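You operate a simulated robot arm through the tools that you are given. There is no shell and no other tool. Be economical: measure what you need, move in short steps, check, and stop when the job is done.

Carry out the task below with a simulated robot arm. There is one attempt and no reset: what you move stays moved.

TASK
Put the green lens labelled "R250" from the top of the big table on the blue disc and the green lens that says "R110" on top of the teal vacuum lifter.
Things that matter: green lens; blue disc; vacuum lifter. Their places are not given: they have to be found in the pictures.

It is judged by the outcome, as a careful person would: the job done as asked, and still so three seconds after it is handed in. It fails if anything else is knocked over, pushed out of place, dropped, spilled or broken.

THE ROBOT
A 6-joint arm with a two-finger parallel gripper, fixed in place. Base frame: the origin is at the foot of the arm, x ahead of it, y to its left, z up; the work surface is at about z = 0. Lengths are in m, angles in degrees, forces in N, time in s.
With the tool pointing down near the work surface it reaches from about 0.14 to 0.58 m from the base axis. Its first joint turns from -66.0 to 66.0 degrees. Payload 2.1 kg.
Tool frame: the origin (TCP) lies between the finger pads and is the grasp point; the fingertips stand 0.03 m ahead of it; z points along the fingers, y is the line along which they close. The gripper opens to 0.094 m. The fingers are 0.028 m wide and 0.01 m thick; the gripper's body (0.05 by 0.096 m) begins 0.055 m behind the TCP.
Orientation is told as [roll, pitch, yaw] about the base's x, y, z axes, in that order, counted from this pose: with the fingers straight down and closing along the base's y, the tool's x points along the base's -x, its y along +y and its z along -z.

THE INTERFACE
- The arm moves only by the tool drive_tool. Its argument "rows" is a list of rows, each a list of 7 numbers: the shift along the base's x, y, z in m, then the turn, a rotation vector about the base's x, y, z in degrees, then the opening, from 0 (shut) to 1 (fully open). In form: [[x, y, z, rx, ry, rz, claw], ...]. A call has 1 to 20 rows; each row is the pose to reach, as a shift and turn from the pose commanded when the call began. A row lasts 0.2 s, in which the tool goes at most 0.05 m and 8.6 degrees; a call with a longer step from one row to the next is refused whole, and so is a gripper value outside its range. A pose out of reach is approached as far as the arm can. The call stops where the force on the tool passes 40 N (or 10 N more than at its start, if that is more) or the arm is blocked; 0.2 s more then pass. The fingers move at their own pace (about 0.072 m/s each) and stop on an object; they squeeze with about 38 N. The grip force told is the motor's: it shows also when the fingers shut on nothing. Time passes only in rows, and 0.2 s behind the last, so rows that repeat a pose let the fingers close. It gives the time, the measured TCP pose, the force on the tool (base axes), the opening and the grip force at its end, in the units of the frame above (readings bear some noise), and new pictures: "show" is both (left out), scene, wrist or none.
- Cameras (640 x 400 px; columns grow to the right, rows downward): "scene" is fixed at [0.0413, -0.3619, 0.4877]; the picture's right is [0.88, -0.47, 0.00], its down [-0.26, -0.48, -0.83] and it looks along [0.40, 0.73, -0.55] (base axes); focal length 299 px, centre (320, 200). "wrist" rides on the gripper at [-0.037, 0, -0.058] in the tool frame; the picture's right is [0.00, -1.00, 0.00], its down [0.97, 0.00, -0.24] and it looks along [0.24, 0.00, 0.97] (tool axes); focal length 218 px, centre (320, 200).
- measure_at(camera, pixels): for up to 12 pixels [column, row] of the newest picture of that camera ("zoom" is the newest enlarged one), the place [x, y, z] in the base frame of the surface seen there, good to about 0.003 m. No time passes.
- zoom(camera, box): a new picture of the part [left, top, right, bottom] of that camera's present view, enlarged. No time passes.
- close_job(): hands the job in; it is judged then, once.

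Work in short steps. Measure before you move; look again where a grasp or a placing could have gone wrong, and mend it. You have 60 turns and 120 pictures in all, the two below and enlarged ones among them. Open the gripper and draw the arm clear of the work before you hand the job in, unless the task says otherwise; then end with one line.

The tools are called after "Emit:" as name(argument=value, ...) on one line, values as JSON. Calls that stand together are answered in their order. drive_tool: Moves the arm, as the interface text tells. Its arguments: {"type":"object","properties":{"rows":{"type":"array","items":{"type":"array","items":{"type":"number"}}},"show":{"type":"string","enum":["both","scene","wrist","none"]}},"required":["rows"]} The other tools are called the same way: measure_at (camera, pixels) gives the place of the surface under pixels of a picture; zoom (camera, box) takes an enlarged picture of a part of a camera's view; close_job () hands the job in.

At the start:

```text
time: 0.0
tool_pos: [0.3091, 0.1832, 0.2908]
tcp_rot: [0.0, 0.0, -0.1]
force: [-0.4, 0.0, -0.2]
width: 0.0941
grip_force: 0.1
```

scene: 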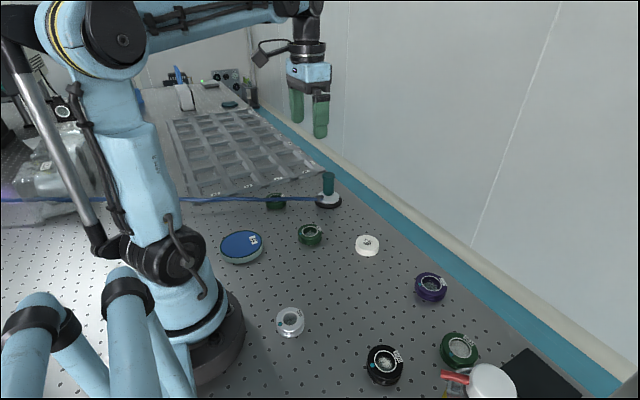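
wrist: 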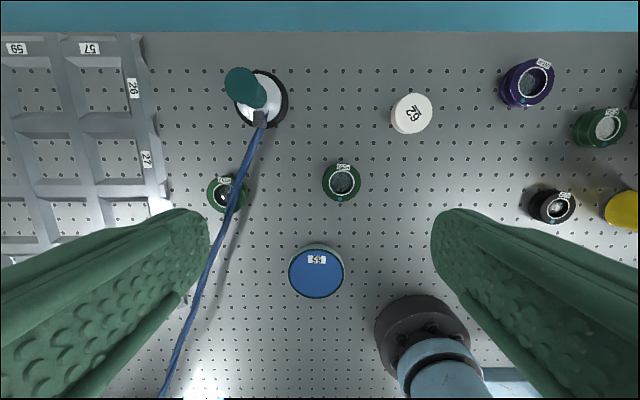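

I see three green lenses (scene 310,234; 276,201; 459,350). I zoom to read the labels.

Emit:
zoom(camera="wrist", box=[190, 50, 390, 220])

Emit:
zoom(camera="wrist", box=[490, 50, 640, 240])

Emit:
zoom(camera="scene", box=[210, 160, 400, 280])

Emit:
measure_at(camera="wrist", pixels=[[341, 182], [316, 272], [243, 88], [262, 88], [280, 100], [222, 193], [605, 128], [341, 160], [341, 198], [262, 118], [230, 230], [240, 75]])

```text
2.35 times, centred on (290, 135) of wrist
```

zoom: 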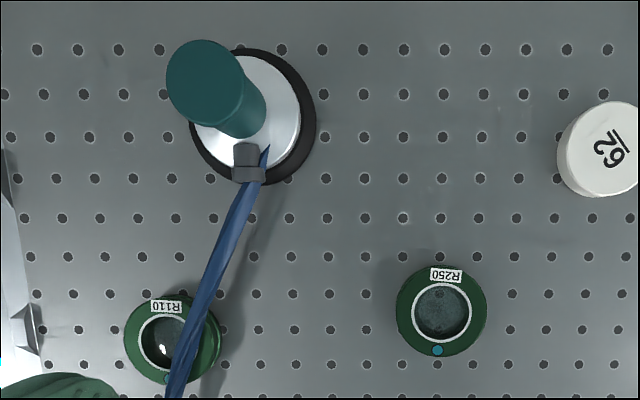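

```text
2.11 times, centred on (565, 145) of wrist
```

zoom: 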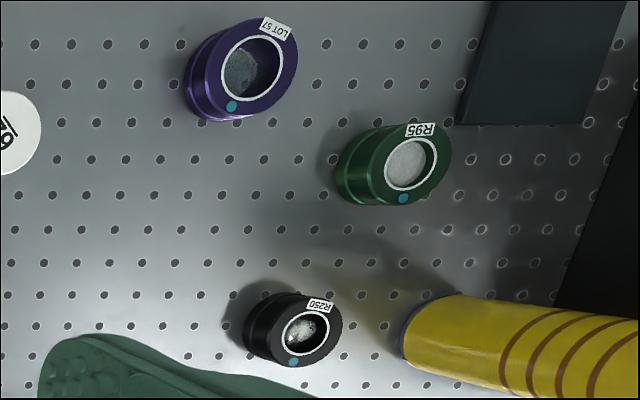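

```text
3.33 times, centred on (305, 220) of scene
```

zoom: 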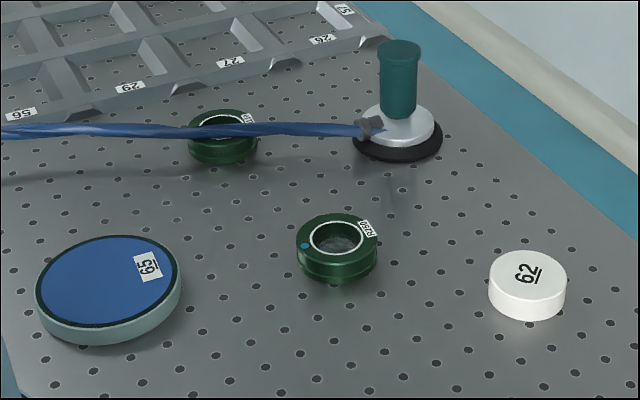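

```text
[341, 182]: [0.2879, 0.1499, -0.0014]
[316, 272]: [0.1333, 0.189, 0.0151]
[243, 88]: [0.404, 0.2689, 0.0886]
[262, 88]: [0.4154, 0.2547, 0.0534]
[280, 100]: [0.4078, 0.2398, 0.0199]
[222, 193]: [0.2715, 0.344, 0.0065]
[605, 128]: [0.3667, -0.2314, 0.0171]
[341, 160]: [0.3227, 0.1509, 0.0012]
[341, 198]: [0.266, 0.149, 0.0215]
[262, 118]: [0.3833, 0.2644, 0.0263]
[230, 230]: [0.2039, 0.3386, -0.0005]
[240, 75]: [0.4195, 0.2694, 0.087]
```

The centre lens is R250 and the one under the hose is R110. I measure the details of the hose, lifter and lenses, and check the background.

Emit:
measure_at(camera="scene", pixels=[[320, 199], [300, 198], [278, 199], [250, 199], [200, 200], [150, 200], [50, 200], [328, 173], [324, 174], [333, 174], [328, 186], [327, 203]])

Emit:
zoom(camera="scene", box=[260, 160, 350, 216])

Emit:
zoom(camera="scene", box=[130, 50, 290, 150])

```text
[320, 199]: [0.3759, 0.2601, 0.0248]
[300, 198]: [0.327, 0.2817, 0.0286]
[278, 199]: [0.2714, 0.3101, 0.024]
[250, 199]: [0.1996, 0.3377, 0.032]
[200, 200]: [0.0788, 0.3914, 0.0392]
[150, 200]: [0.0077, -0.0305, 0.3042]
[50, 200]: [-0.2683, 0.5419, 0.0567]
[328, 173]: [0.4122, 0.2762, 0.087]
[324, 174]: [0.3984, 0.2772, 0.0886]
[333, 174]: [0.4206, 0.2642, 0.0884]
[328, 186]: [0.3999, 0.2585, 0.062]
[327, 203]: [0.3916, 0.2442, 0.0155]
```

```text
7.11 times, centred on (305, 188) of scene
```

zoom: 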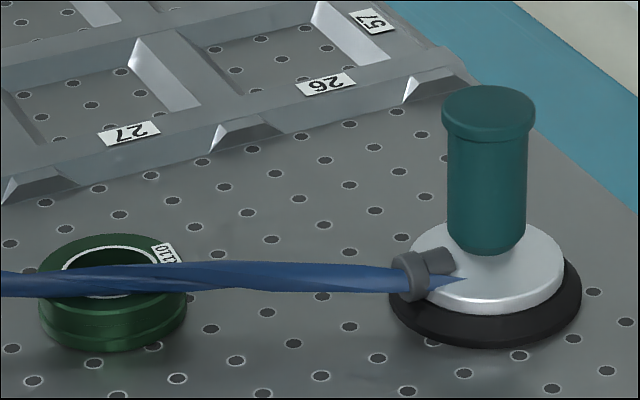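

```text
4.00 times, centred on (210, 100) of scene
```

zoom: 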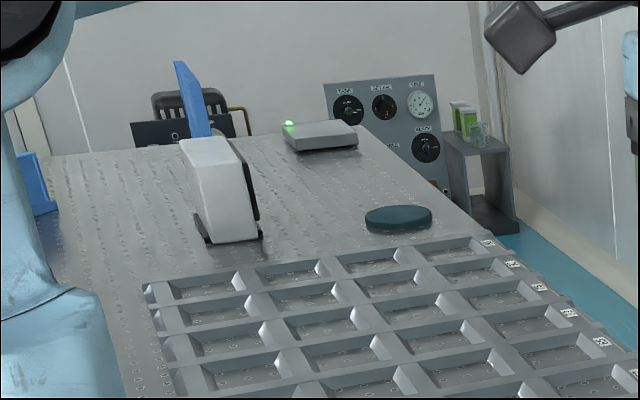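

R250 at about (0.293, 0.150), rim top about 0.021 m, diameter about 0.058 m. I go above it and look closer.

Emit:
drive_tool(rows=[[-0.008, -0.016, -0.045, 0, 0, 0, 1], [-0.016, -0.033, -0.09, 0, 0, 0, 1], [-0.016, -0.033, -0.135, 0, 0, 0, 1], [-0.016, -0.033, -0.17, 0, 0, 0, 1], [-0.016, -0.033, -0.17, 0, 0, 0, 1]])

```text
time: 1.2
tool_pos: [0.2933, 0.1495, 0.1231]
tcp_rot: [0.0, 0.0, 0.0]
force: [0.2, 0.5, 0.3]
width: 0.0936
grip_force: 0.1
```

scene: 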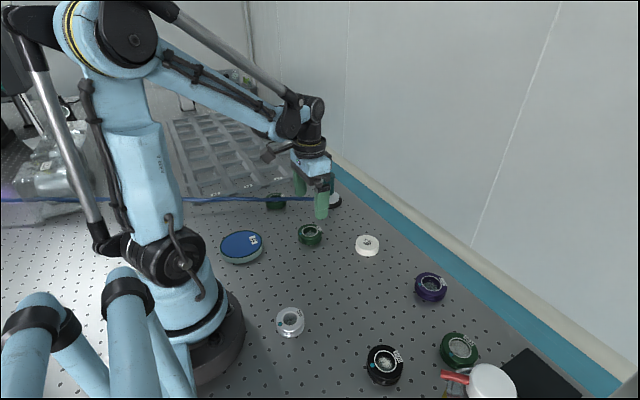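
wrist: 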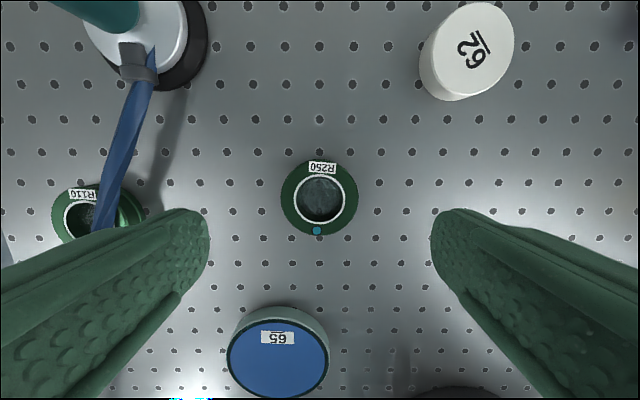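

Emit:
measure_at(camera="wrist", pixels=[[288, 197], [351, 197], [319, 227], [278, 315], [278, 350], [278, 390], [235, 358], [320, 358], [119, 125], [104, 200], [75, 235], [128, 165]])

Emit:
zoom(camera="wrist", box=[0, 60, 220, 260])

```text
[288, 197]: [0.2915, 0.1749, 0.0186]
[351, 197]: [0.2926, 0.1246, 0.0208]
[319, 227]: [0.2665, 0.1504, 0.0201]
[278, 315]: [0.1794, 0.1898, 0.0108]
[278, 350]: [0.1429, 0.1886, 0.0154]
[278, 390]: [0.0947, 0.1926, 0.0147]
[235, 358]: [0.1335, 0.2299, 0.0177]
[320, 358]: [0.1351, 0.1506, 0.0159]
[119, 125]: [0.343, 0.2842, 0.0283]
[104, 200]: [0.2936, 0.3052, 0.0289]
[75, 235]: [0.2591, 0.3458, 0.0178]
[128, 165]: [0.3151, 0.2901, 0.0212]
```

```text
2.00 times, centred on (110, 160) of wrist
```

zoom: 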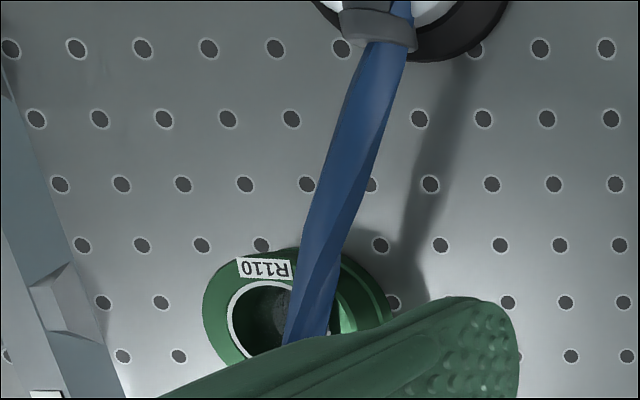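

Aligned with the R250 lens. I descend to TCP z about 0.034 and close.

Emit:
drive_tool(rows=[[0, 0.0005, -0.045, 0, 0, 0, 1], [0, 0.0005, -0.08, 0, 0, 0, 1], [0, 0.0005, -0.089, 0, 0, 0, 1], [0, 0.0005, -0.089, 0, 0, 0, 0.5], [0, 0.0005, -0.089, 0, 0, 0, 0.5], [0, 0.0005, -0.089, 0, 0, 0, 0.5], [0, 0.0005, -0.089, 0, 0, 0, 0.5]])

```text
time: 2.8
tool_pos: [0.2924, 0.1496, 0.0352]
tcp_rot: [-0.1, 0.0, 0.0]
force: [1.1, -0.6, -0.1]
width: 0.0586
grip_force: 37.6
```

scene: 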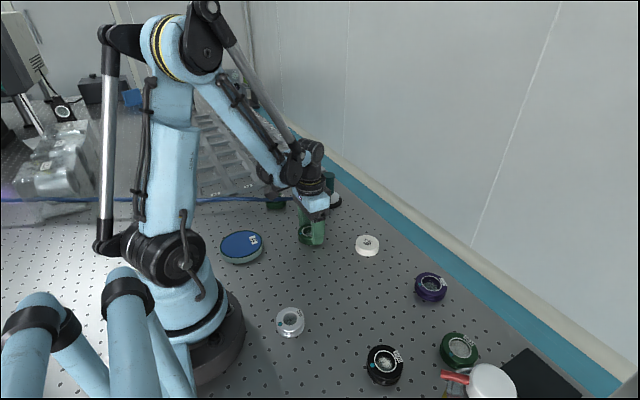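
wrist: 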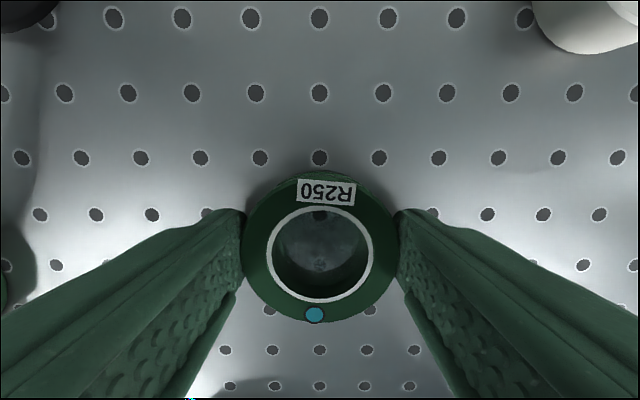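

Gripped (width 0.0586). I lift and carry it over the disc at (0.135, 0.190).

Emit:
drive_tool(rows=[[0, 0, 0.03, 0, 0, 0, 0.5], [0, 0, 0.06, 0, 0, 0, 0.5], [-0.035, 0.01, 0.07, 0, 0, 0, 0.5], [-0.07, 0.02, 0.07, 0, 0, 0, 0.5], [-0.105, 0.03, 0.07, 0, 0, 0, 0.5], [-0.14, 0.04, 0.07, 0, 0, 0, 0.5], [-0.1575, 0.0405, 0.07, 0, 0, 0, 0.5], [-0.1575, 0.0405, 0.07, 0, 0, 0, 0.5]])

```text
time: 4.6
tool_pos: [0.1334, 0.191, 0.1024]
tcp_rot: [0.1, -0.1, 0.0]
force: [0.9, 0.2, -0.7]
width: 0.0585
grip_force: 37.7
```

scene: 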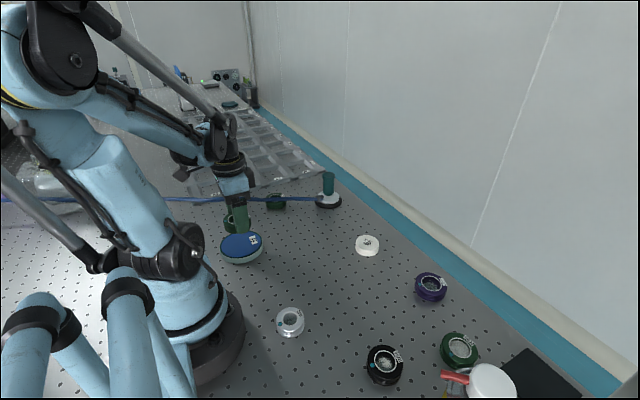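
wrist: 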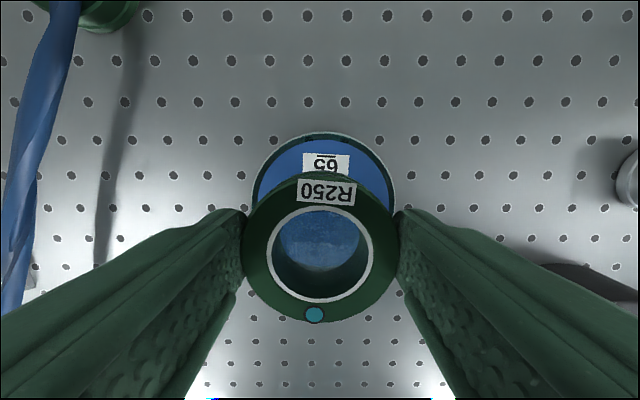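

The lens sits over the disc. I lower it by about 0.053, and release if contact is right.

Emit:
drive_tool(rows=[[0.0015, -0.001, -0.03, 0, 0, 0, 0.5], [0.0015, -0.001, -0.045, 0, 0, 0, 0.5], [0.0015, -0.001, -0.05, 0, 0, 0, 0.5], [0.0015, -0.001, -0.053, 0, 0, 0, 0.5], [0.0015, -0.001, -0.053, 0, 0, 0, 0.5]])

```text
time: 5.8
tool_pos: [0.1346, 0.1897, 0.0509]
tcp_rot: [0.0, 0.0, 0.0]
force: [-1.6, 0.7, 17.8]
width: 0.0584
grip_force: 38.0
```

scene: 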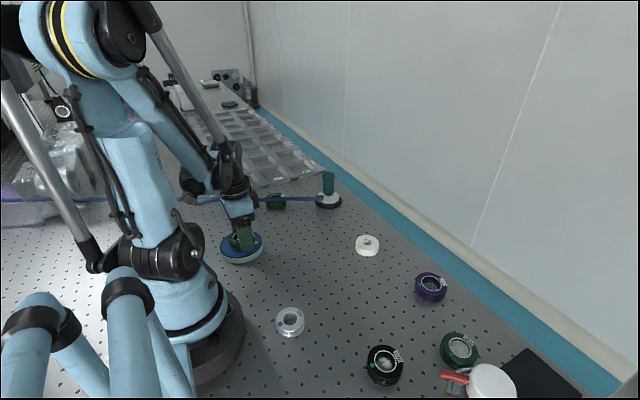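
wrist: 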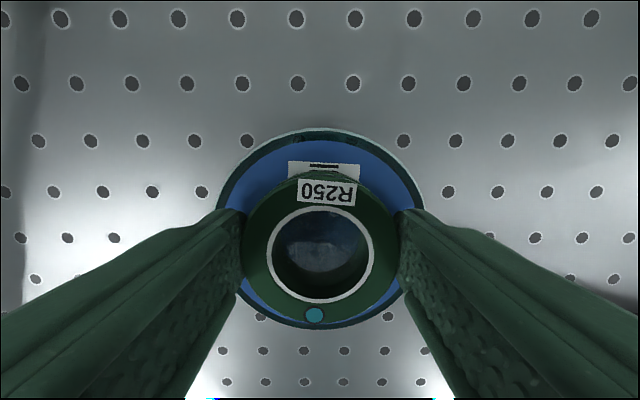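

Contact made, and the lens is centred on the disc. I release and rise.

Emit:
drive_tool(rows=[[0, 0, 0.001, 0, 0, 0, 0.5], [0, 0, 0.001, 0, 0, 0, 0.75], [0, 0, 0.001, 0, 0, 0, 0.85], [0, 0, 0.001, 0, 0, 0, 0.85], [0, 0, 0.04, 0, 0, 0, 0.85], [0, 0, 0.085, 0, 0, 0, 0.85], [0, 0, 0.13, 0, 0, 0, 0.85], [0, 0, 0.14, 0, 0, 0, 0.85]])

```text
time: 7.6
tool_pos: [0.1378, 0.1902, 0.1918]
tcp_rot: [0.1, 0.0, -0.1]
force: [-0.7, 0.2, 0.3]
width: 0.0798
grip_force: 0.1
```

scene: 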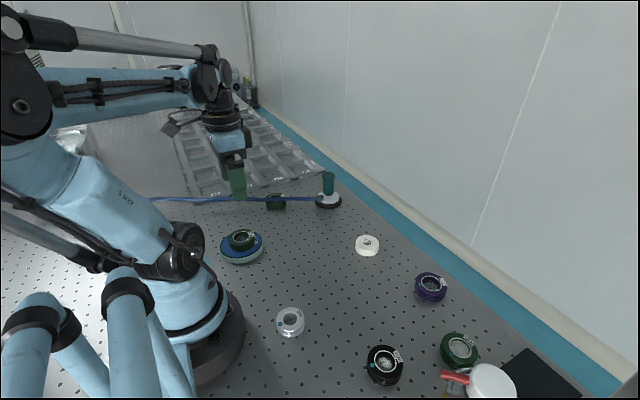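
wrist: 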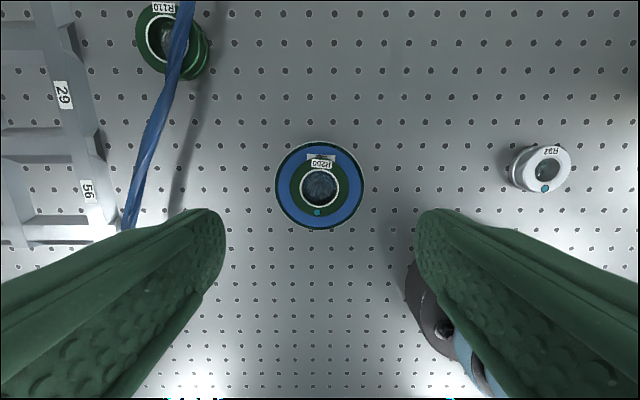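

R250 is well placed. Next I go above R110, turning the tool by +66° so the closing line lies along the hose.

Emit:
drive_tool(rows=[[0.017, 0.019, 0.005, 0, 0, 8.25, 1], [0.034, 0.037, 0.01, 0, 0, 16.5, 1], [0.051, 0.056, 0.01, 0, 0, 24.75, 1], [0.068, 0.075, 0.01, 0, 0, 33, 1], [0.085, 0.094, 0.01, 0, 0, 41.25, 1], [0.102, 0.112, 0.01, 0, 0, 49.5, 1], [0.119, 0.131, 0.01, 0, 0, 57.75, 1], [0.135, 0.145, 0.01, 0, 0, 66, 1], [0.135, 0.145, 0.01, 0, 0, 66, 1]])

```text
time: 9.6
tool_pos: [0.2724, 0.3364, 0.1992]
tcp_rot: [0.0, 0.0, 66.1]
force: [0.1, 0.0, 0.1]
width: 0.0945
grip_force: 0.0
```

scene: 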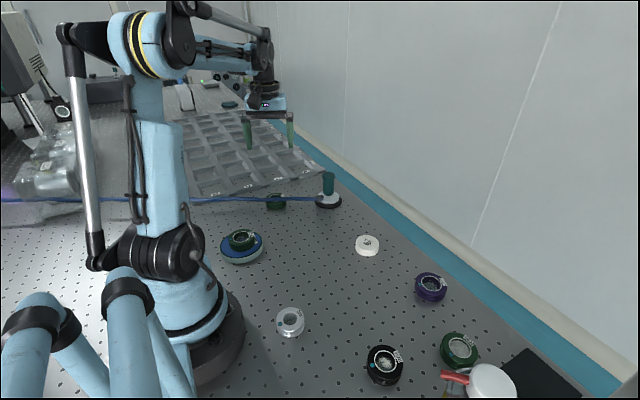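
wrist: 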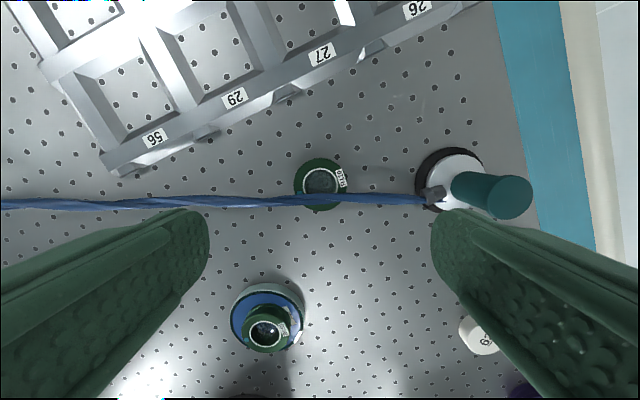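

Emit:
zoom(camera="wrist", box=[270, 145, 370, 225])

Emit:
measure_at(camera="wrist", pixels=[[320, 161], [299, 180], [342, 190], [320, 199], [320, 194], [320, 205], [280, 200], [360, 197], [320, 208], [250, 201], [489, 197], [278, 95]])

```text
5.00 times, centred on (320, 185) of wrist
```

zoom: 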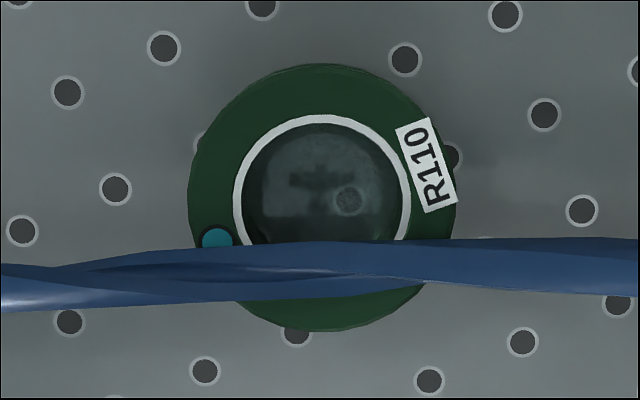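

```text
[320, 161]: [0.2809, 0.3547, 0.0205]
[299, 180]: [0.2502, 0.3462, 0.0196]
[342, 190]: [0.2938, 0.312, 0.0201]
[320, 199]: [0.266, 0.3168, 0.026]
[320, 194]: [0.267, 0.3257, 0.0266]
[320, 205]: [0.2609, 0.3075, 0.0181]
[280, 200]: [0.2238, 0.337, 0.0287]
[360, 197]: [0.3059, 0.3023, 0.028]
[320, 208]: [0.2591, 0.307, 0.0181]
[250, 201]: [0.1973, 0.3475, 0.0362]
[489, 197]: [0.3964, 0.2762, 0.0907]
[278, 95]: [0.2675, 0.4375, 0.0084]
```

The hose edge lies about 8 mm past the lens centre, so a grip offset about 8 mm to the tray side clears it. I shift and descend to z ≈ 0.09 for a check.

Emit:
drive_tool(rows=[[0.0018, 0.0041, -0.04, 0, 0, 0, 1], [0.0018, 0.0041, -0.08, 0, 0, 0, 1], [0.0018, 0.0041, -0.11, 0, 0, 0, 1], [0.0018, 0.0041, -0.11, 0, 0, 0, 1]])

Emit:
zoom(camera="wrist", box=[170, 130, 470, 320])

```text
time: 10.6
tool_pos: [0.2742, 0.3394, 0.0908]
tcp_rot: [0.0, 0.1, 66.1]
force: [-0.6, 0.3, -0.1]
width: 0.0941
grip_force: 0.1
```

scene: 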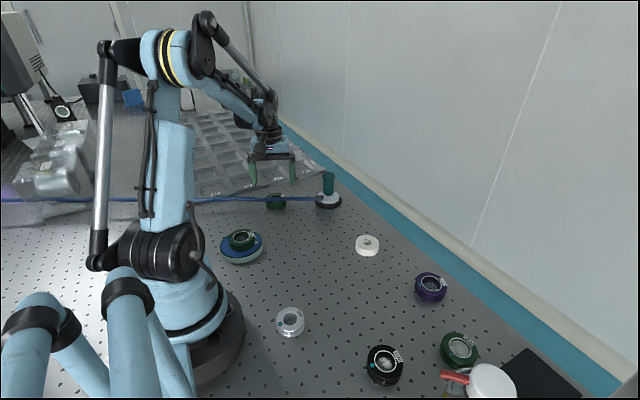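
wrist: 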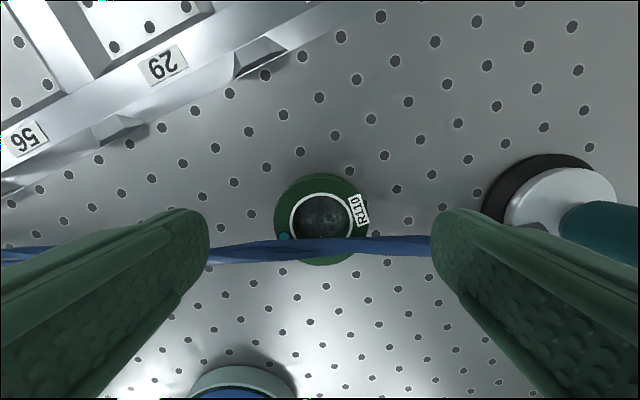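

```text
2.11 times, centred on (320, 225) of wrist
```

zoom: 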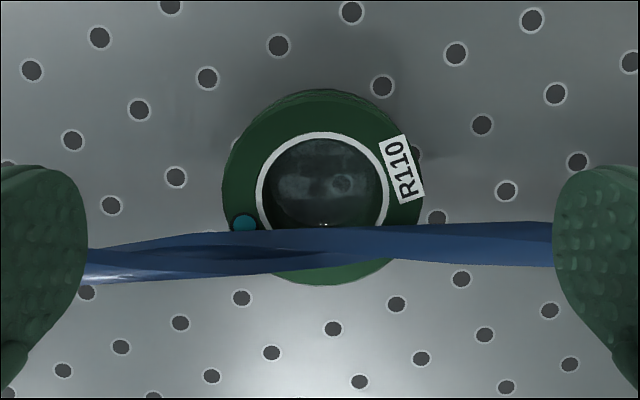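

The rounded pads need a 3.4° turn to sit parallel with the hose, which keeps ~2 mm of clearance. I descend beside it, then look before closing.

Emit:
drive_tool(rows=[[-0.0006, -0.0014, 0, 0, 0, 3.4, 1], [-0.0006, -0.0014, -0.03, 0, 0, 3.4, 1], [-0.0006, -0.0014, -0.045, 0, 0, 3.4, 1], [-0.0006, -0.0014, -0.057, 0, 0, 3.4, 1], [-0.0006, -0.0014, -0.057, 0, 0, 3.4, 1]])

Emit:
zoom(camera="scene", box=[230, 140, 360, 221])

```text
time: 11.8
tool_pos: [0.2721, 0.3368, 0.0341]
tcp_rot: [-0.1, 0.0, 69.4]
force: [0.0, -0.5, -0.8]
width: 0.094
grip_force: 0.0
```

scene: 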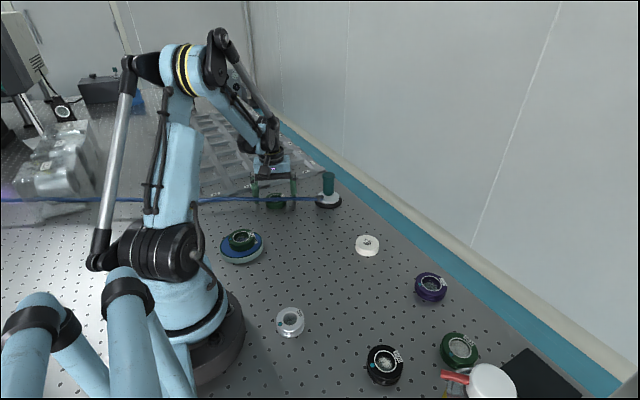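
wrist: 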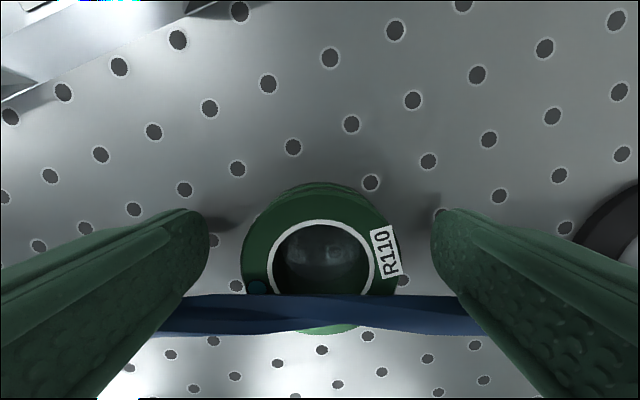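

```text
4.92 times, centred on (295, 180) of scene
```

zoom: 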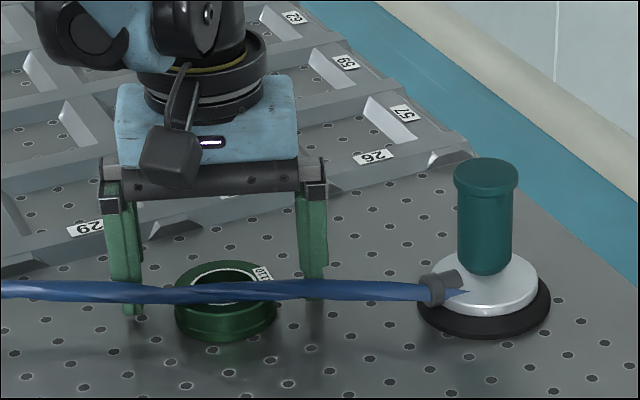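

The fingers straddle the lens behind the hose with nothing touched. I close.

Emit:
drive_tool(rows=[[0, 0, 0, 0, 0, 0, 0.5], [0, 0, 0, 0, 0, 0, 0.5], [0, 0, 0, 0, 0, 0, 0.5], [0, 0, 0, 0, 0, 0, 0.5]])

```text
time: 12.8
tool_pos: [0.2738, 0.3383, 0.0343]
tcp_rot: [0.1, -0.1, 69.4]
force: [0.3, -0.3, -0.1]
width: 0.0584
grip_force: 38.1
```

scene: 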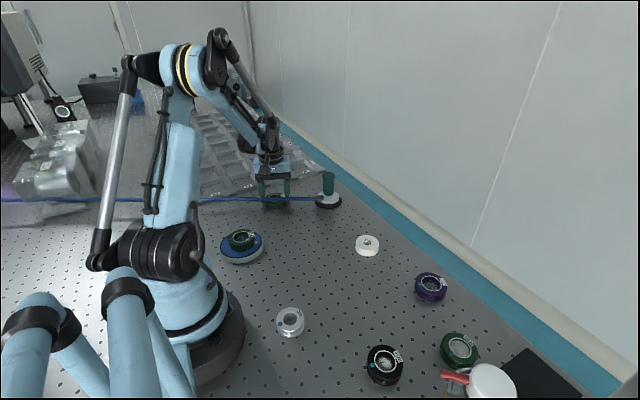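
wrist: 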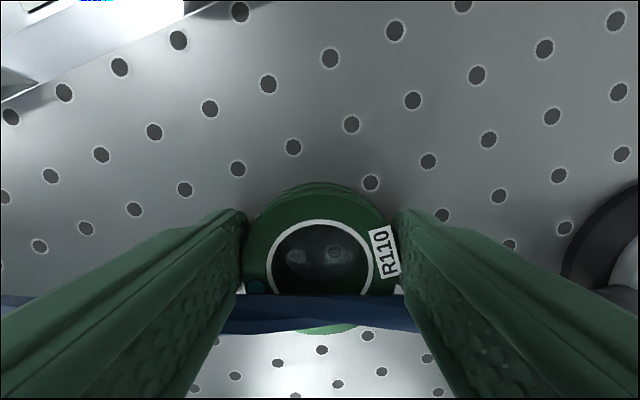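

Gripped at full diameter. I slide the lens along the table perpendicular to the hose, 4 cm towards the tray.

Emit:
drive_tool(rows=[[0.0018, 0.0047, 0.0003, 0, 0, 0, 0.5], [0.0035, 0.0094, 0.0003, 0, 0, 0, 0.5], [0.0053, 0.014, 0.0003, 0, 0, 0, 0.5], [0.007, 0.0187, 0.0003, 0, 0, 0, 0.5], [0.0088, 0.0234, 0.0003, 0, 0, 0, 0.5], [0.0106, 0.028, 0.0003, 0, 0, 0, 0.5], [0.0123, 0.0328, 0.0003, 0, 0, 0, 0.5], [0.014, 0.0374, 0.0003, 0, 0, 0, 0.5], [0.014, 0.0374, 0.0003, 0, 0, 0, 0.5]])

Emit:
zoom(camera="scene", box=[230, 140, 360, 221])

```text
time: 14.8
tool_pos: [0.2865, 0.3753, 0.0349]
tcp_rot: [0.0, 0.0, 69.3]
force: [0.5, 0.2, -0.6]
width: 0.0585
grip_force: 37.9
```

scene: 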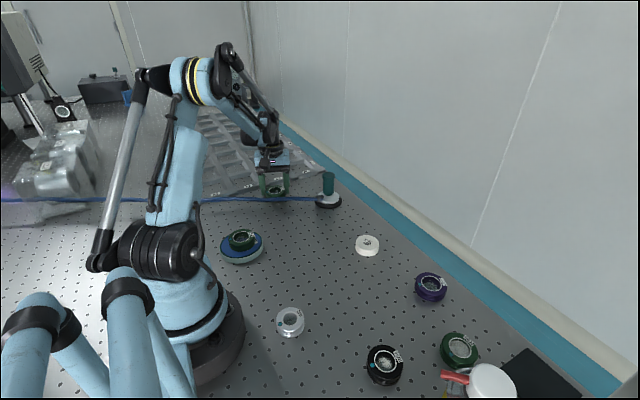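
wrist: 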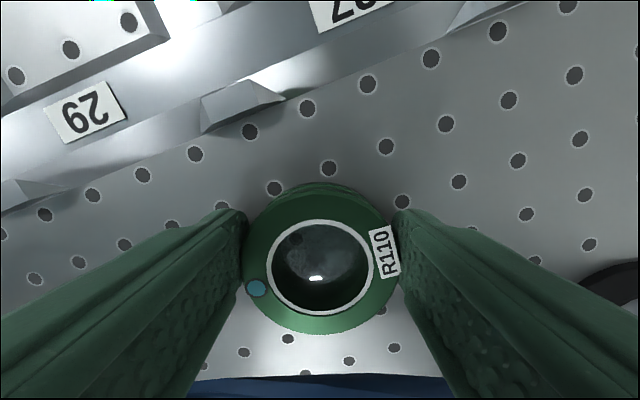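

```text
4.92 times, centred on (295, 180) of scene
```

zoom: 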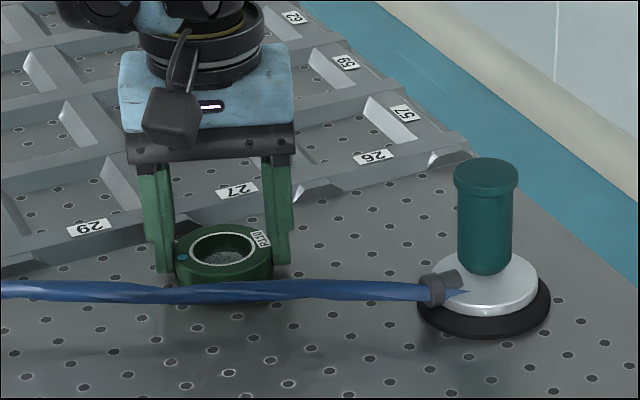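

The lens is clear of the hose. I lift straight up and then measure the lifter top.

Emit:
drive_tool(rows=[[0, 0, 0.03, 0, 0, 0, 0.5], [0, 0, 0.07, 0, 0, 0, 0.5], [0, 0, 0.11, 0, 0, 0, 0.5], [0, 0, 0.15, 0, 0, 0, 0.5], [0, 0, 0.18, 0, 0, 0, 0.5], [0, 0, 0.18, 0, 0, 0, 0.5]])

Emit:
zoom(camera="scene", box=[290, 160, 370, 210])

```text
time: 16.2
tool_pos: [0.2866, 0.3746, 0.215]
tcp_rot: [0.0, 0.0, 69.4]
force: [-0.7, -0.8, -0.5]
width: 0.0581
grip_force: 37.7
```

scene: 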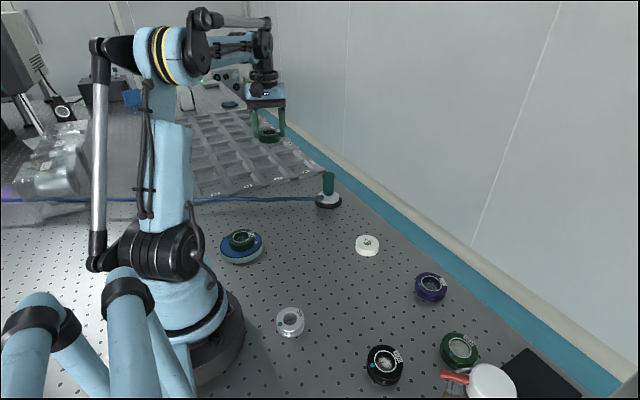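
wrist: 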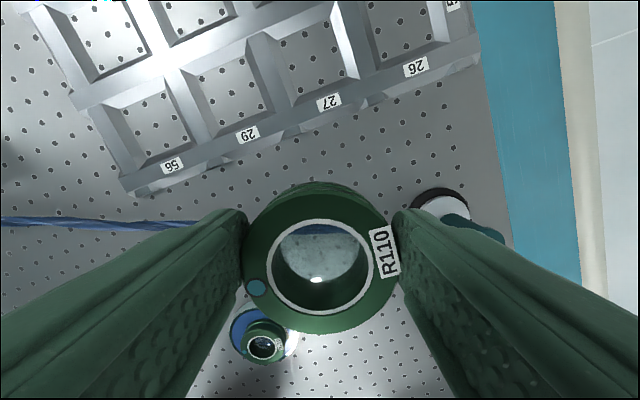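

```text
8.00 times, centred on (330, 185) of scene
```

zoom: 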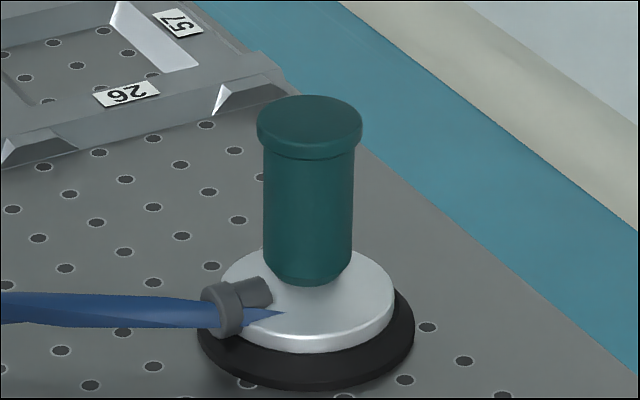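

Emit:
measure_at(camera="zoom", pixels=[[310, 121], [265, 121], [355, 121], [310, 100], [310, 142], [280, 108], [340, 108], [280, 136], [340, 136]])

```text
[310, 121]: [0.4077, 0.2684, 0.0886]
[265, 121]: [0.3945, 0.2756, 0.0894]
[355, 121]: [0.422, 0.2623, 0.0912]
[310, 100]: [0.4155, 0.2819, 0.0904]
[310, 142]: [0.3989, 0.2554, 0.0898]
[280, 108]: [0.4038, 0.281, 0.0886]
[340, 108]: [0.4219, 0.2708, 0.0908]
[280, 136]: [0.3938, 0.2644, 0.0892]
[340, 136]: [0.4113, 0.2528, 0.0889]
```

The lifter top is centred at (0.408, 0.268, 0.090). The lens sits ~5 mm ahead of the TCP, so I go to TCP (0.4095, 0.2727), staying high.

Emit:
drive_tool(rows=[[0.025, -0.02, 0, 0, 0, 0, 0.5], [0.05, -0.041, 0, 0, 0, 0, 0.5], [0.075, -0.062, 0, 0, 0, 0, 0.5], [0.1, -0.083, 0, 0, 0, 0, 0.5], [0.123, -0.102, 0, 0, 0, 0, 0.5], [0.123, -0.102, -0.035, 0, 0, 0, 0.5], [0.123, -0.102, -0.055, 0, 0, 0, 0.5], [0.123, -0.102, -0.055, 0, 0, 0, 0.5]])

Emit:
zoom(camera="scene", box=[280, 130, 376, 190])

```text
time: 18.0
tool_pos: [0.4094, 0.2742, 0.1583]
tcp_rot: [0.1, 0.1, 69.4]
force: [-0.1, -0.4, -0.5]
width: 0.0579
grip_force: 38.1
```

scene: 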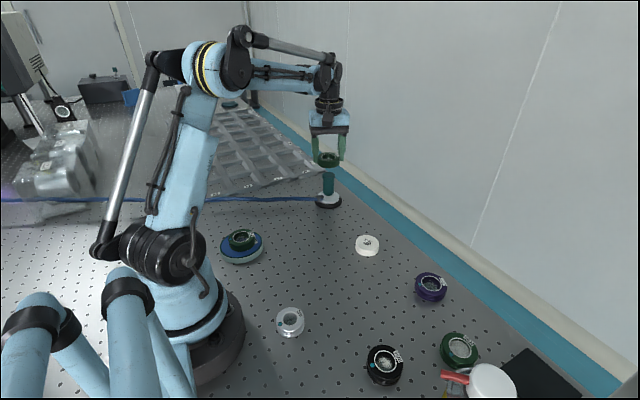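
wrist: 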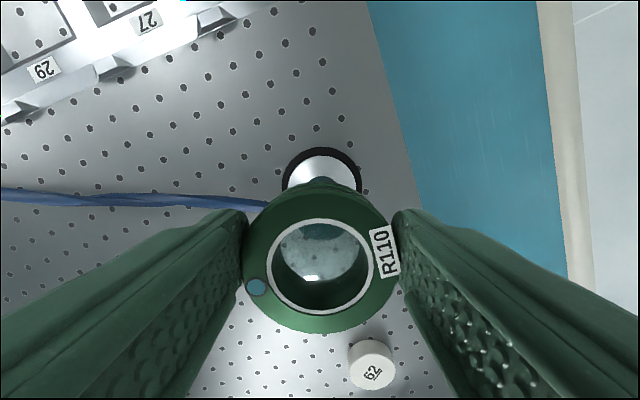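

```text
6.67 times, centred on (328, 160) of scene
```

zoom: 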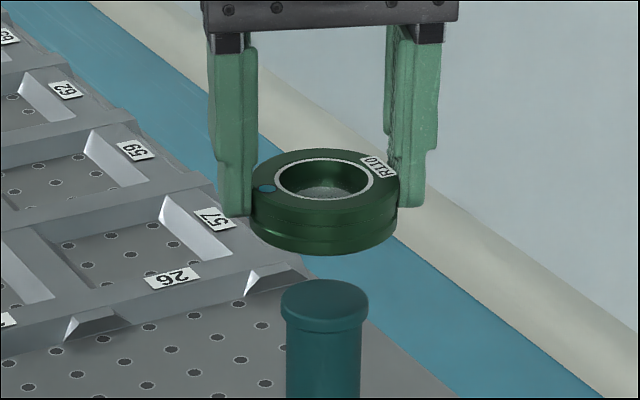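

Emit:
measure_at(camera="zoom", pixels=[[262, 180], [390, 180], [325, 153], [330, 205], [278, 163], [295, 203], [372, 195], [350, 157]])

```text
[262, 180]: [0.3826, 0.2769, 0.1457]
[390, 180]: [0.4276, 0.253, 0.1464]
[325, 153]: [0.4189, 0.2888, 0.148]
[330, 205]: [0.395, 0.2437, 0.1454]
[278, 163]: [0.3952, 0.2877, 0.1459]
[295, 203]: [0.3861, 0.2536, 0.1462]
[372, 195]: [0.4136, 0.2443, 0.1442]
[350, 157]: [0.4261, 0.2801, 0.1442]
```

The lens centre is at (0.4056, 0.266), so I correct by +2 mm in each axis and lower gently.

Emit:
drive_tool(rows=[[0.002, 0.002, -0.015, 0, 0, 0, 0.5], [0.002, 0.002, -0.027, 0, 0, 0, 0.5], [0.002, 0.002, -0.031, 0, 0, 0, 0.5], [0.002, 0.002, -0.033, 0, 0, 0, 0.5], [0.002, 0.002, -0.033, 0, 0, 0, 0.5]])

Emit:
zoom(camera="scene", box=[280, 140, 376, 200])

```text
time: 19.2
tool_pos: [0.4124, 0.2761, 0.1254]
tcp_rot: [0.0, 0.0, 69.5]
force: [0.5, 0.3, -0.3]
width: 0.0583
grip_force: 38.0
```

scene: 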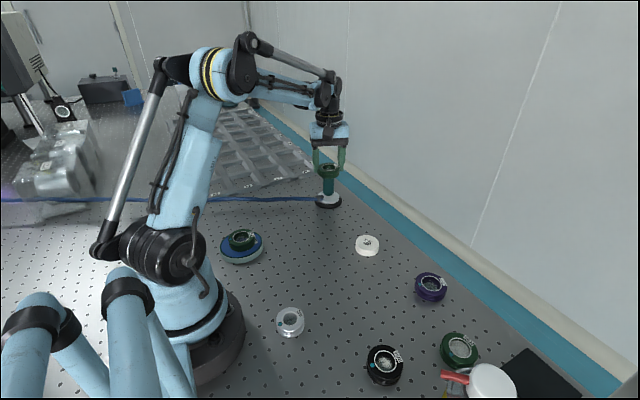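
wrist: 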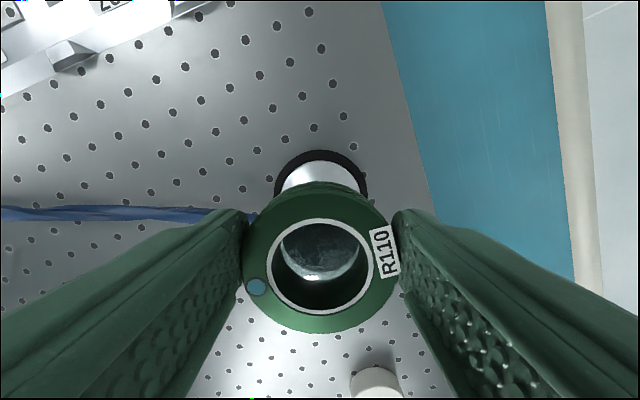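

```text
6.67 times, centred on (328, 170) of scene
```

zoom: 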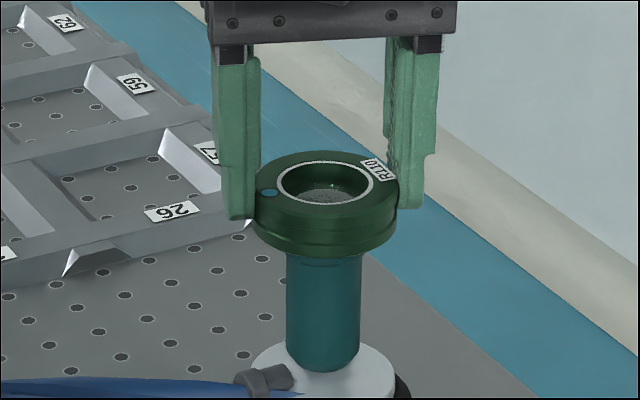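

Not yet in contact (force about 0). I lower in sub-millimetre steps.

Emit:
drive_tool(rows=[[-0.0004, -0.0009, -0.0007, 0, 0, 0, 0.5], [-0.0004, -0.0009, -0.0014, 0, 0, 0, 0.5], [-0.0004, -0.0009, -0.002, 0, 0, 0, 0.5], [-0.0004, -0.0009, -0.002, 0, 0, 0, 0.5]], show="none")

```text
time: 20.2
tool_pos: [0.4101, 0.2732, 0.1244]
tcp_rot: [0.0, 0.0, 69.4]
force: [0.8, 0.2, -1.2]
width: 0.0583
grip_force: 38.0
```

Emit:
drive_tool(rows=[[0, 0, -0.0005, 0, 0, 0, 0.5], [0, 0, -0.001, 0, 0, 0, 0.5], [0, 0, -0.001, 0, 0, 0, 0.5]], show="none")

```text
time: 21.0
tool_pos: [0.4123, 0.2741, 0.1228]
tcp_rot: [-0.1, -0.1, 69.5]
force: [0.0, -0.5, -0.7]
width: 0.0581
grip_force: 37.7
```

Still no contact force; I continue down slightly.

Emit:
drive_tool(rows=[[0, 0, -0.0005, 0, 0, 0, 0.5], [0, 0, -0.001, 0, 0, 0, 0.5], [0, 0, -0.001, 0, 0, 0, 0.5]], show="scene")

Emit:
zoom(camera="scene", box=[296, 150, 360, 190])

```text
time: 21.8
tool_pos: [0.4106, 0.2744, 0.122]
tcp_rot: [0.0, 0.0, 69.4]
force: [-0.8, 0.5, -0.4]
width: 0.0582
grip_force: 38.0
```

scene: 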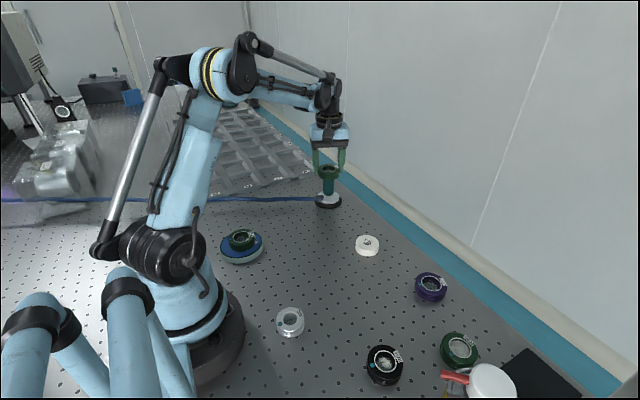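

```text
10.00 times, centred on (328, 170) of scene
```

zoom: 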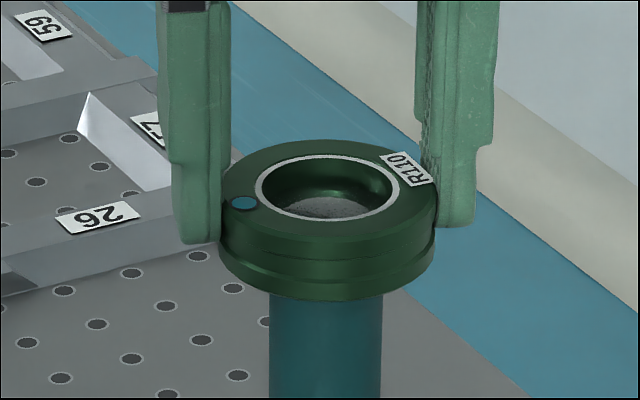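

Emit:
measure_at(camera="zoom", pixels=[[230, 190], [425, 190], [325, 145], [335, 228], [270, 155], [270, 222], [390, 222], [328, 208], [318, 212]])

Emit:
drive_tool(rows=[[0, 0, -0.0005, 0, 0, 0, 0.5], [0, 0, -0.001, 0, 0, 0, 0.5], [0, 0, -0.001, 0, 0, 0, 0.5]], show="wrist")

```text
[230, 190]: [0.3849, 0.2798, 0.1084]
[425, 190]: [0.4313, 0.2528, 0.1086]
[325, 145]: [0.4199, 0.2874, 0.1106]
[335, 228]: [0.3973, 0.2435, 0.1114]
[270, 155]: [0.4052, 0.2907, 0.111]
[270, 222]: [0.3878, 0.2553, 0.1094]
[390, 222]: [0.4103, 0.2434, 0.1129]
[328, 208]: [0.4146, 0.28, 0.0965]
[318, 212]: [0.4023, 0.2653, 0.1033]
```

```text
time: 22.6
tool_pos: [0.4129, 0.2751, 0.1202]
tcp_rot: [0.0, -0.1, 69.4]
force: [1.3, 2.8, 22.1]
width: 0.0585
grip_force: 38.1
```

wrist: 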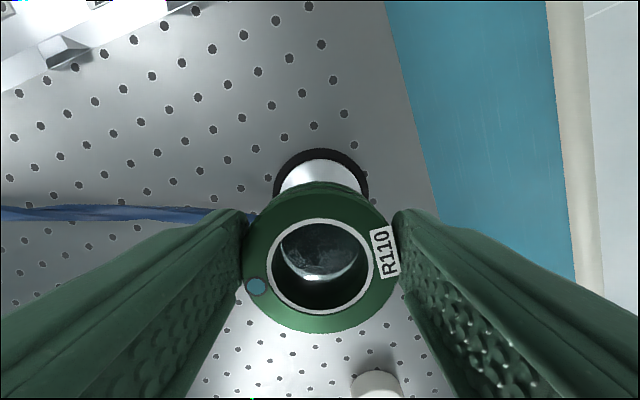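

Contact at 22 N. I relieve it slightly, open, and rise.

Emit:
drive_tool(rows=[[0, 0, 0.0006, 0, 0, 0, 0.5], [0, 0, 0.0006, 0, 0, 0, 0.7], [0, 0, 0.0006, 0, 0, 0, 0.9], [0, 0, 0.0006, 0, 0, 0, 0.9], [0, 0, 0.0006, 0, 0, 0, 0.9]])

Emit:
zoom(camera="scene", box=[280, 140, 376, 200])

```text
time: 23.8
tool_pos: [0.4119, 0.275, 0.1215]
tcp_rot: [0.1, 0.0, 69.4]
force: [-0.2, 0.5, 0.5]
width: 0.0847
grip_force: 0.0
```

scene: 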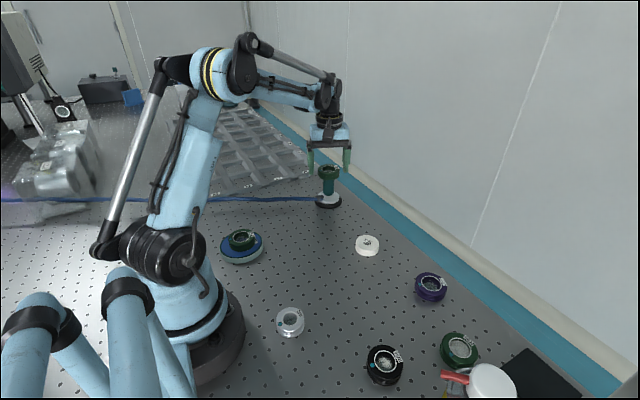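
wrist: 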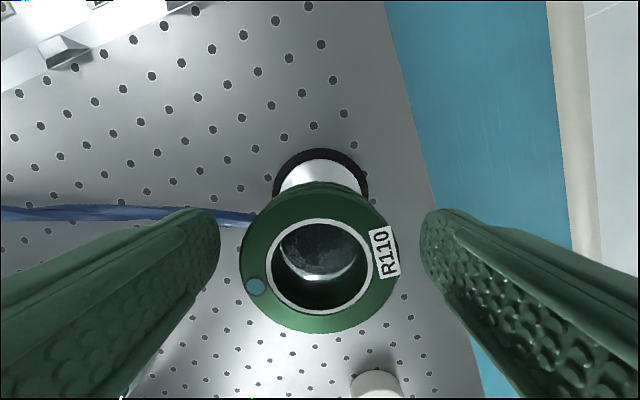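

```text
6.67 times, centred on (328, 170) of scene
```

zoom: 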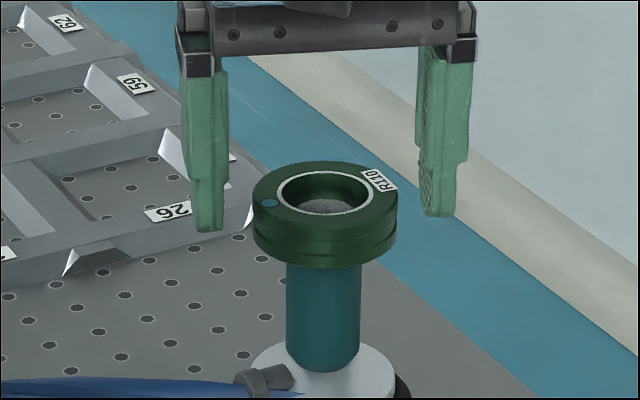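

The lens rests level and centred on the lifter. I rise straight up and draw back clear.

Emit:
drive_tool(rows=[[0, 0, 0.03, 0, 0, 0, 0.9], [0, 0, 0.07, 0, 0, 0, 0.9], [0, 0, 0.11, 0, 0, 0, 0.9], [-0.03, 0, 0.14, 0, 0, 0, 0.9], [-0.07, 0, 0.15, 0, 0, 0, 0.9], [-0.1, 0, 0.15, 0, 0, 0, 0.9], [-0.1, 0, 0.15, 0, 0, 0, 0.9]])

Emit:
zoom(camera="scene", box=[200, 150, 376, 260])

```text
time: 25.4
tool_pos: [0.3109, 0.2741, 0.2714]
tcp_rot: [0.0, 0.0, 69.4]
force: [-0.1, -0.2, 0.3]
width: 0.0846
grip_force: 0.0
```

scene: 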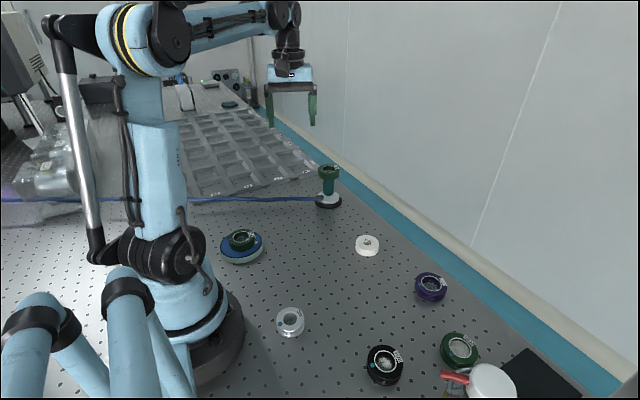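
wrist: 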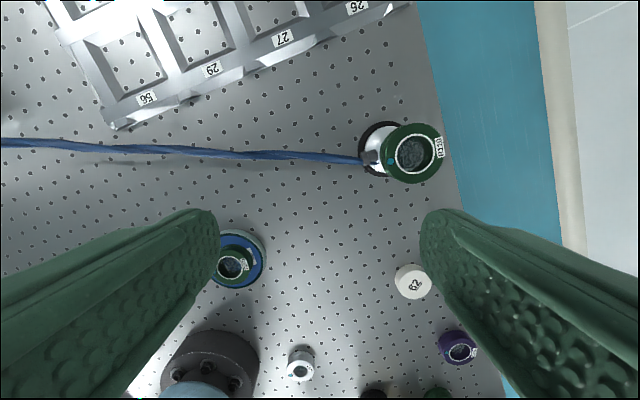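

```text
3.64 times, centred on (288, 205) of scene
```

zoom: 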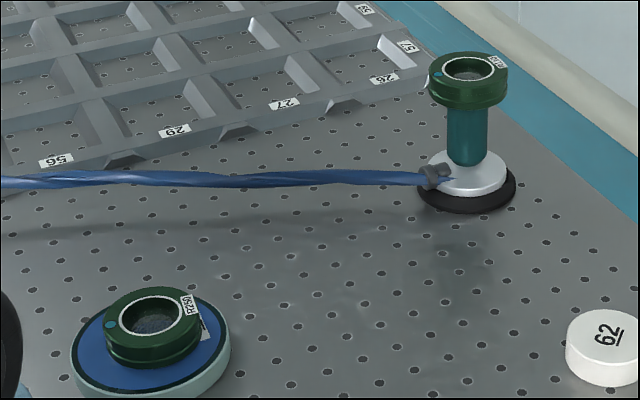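

Both lenses are in place, nothing else has moved, and the arm is clear with the gripper open. I hand the job in.

Emit:
close_job()

```text
The job is handed in.
```

The green R250 lens is on the blue disc and the green R110 lens is on top of the teal vacuum lifter; in the last pictures both sat level and nothing else had moved.
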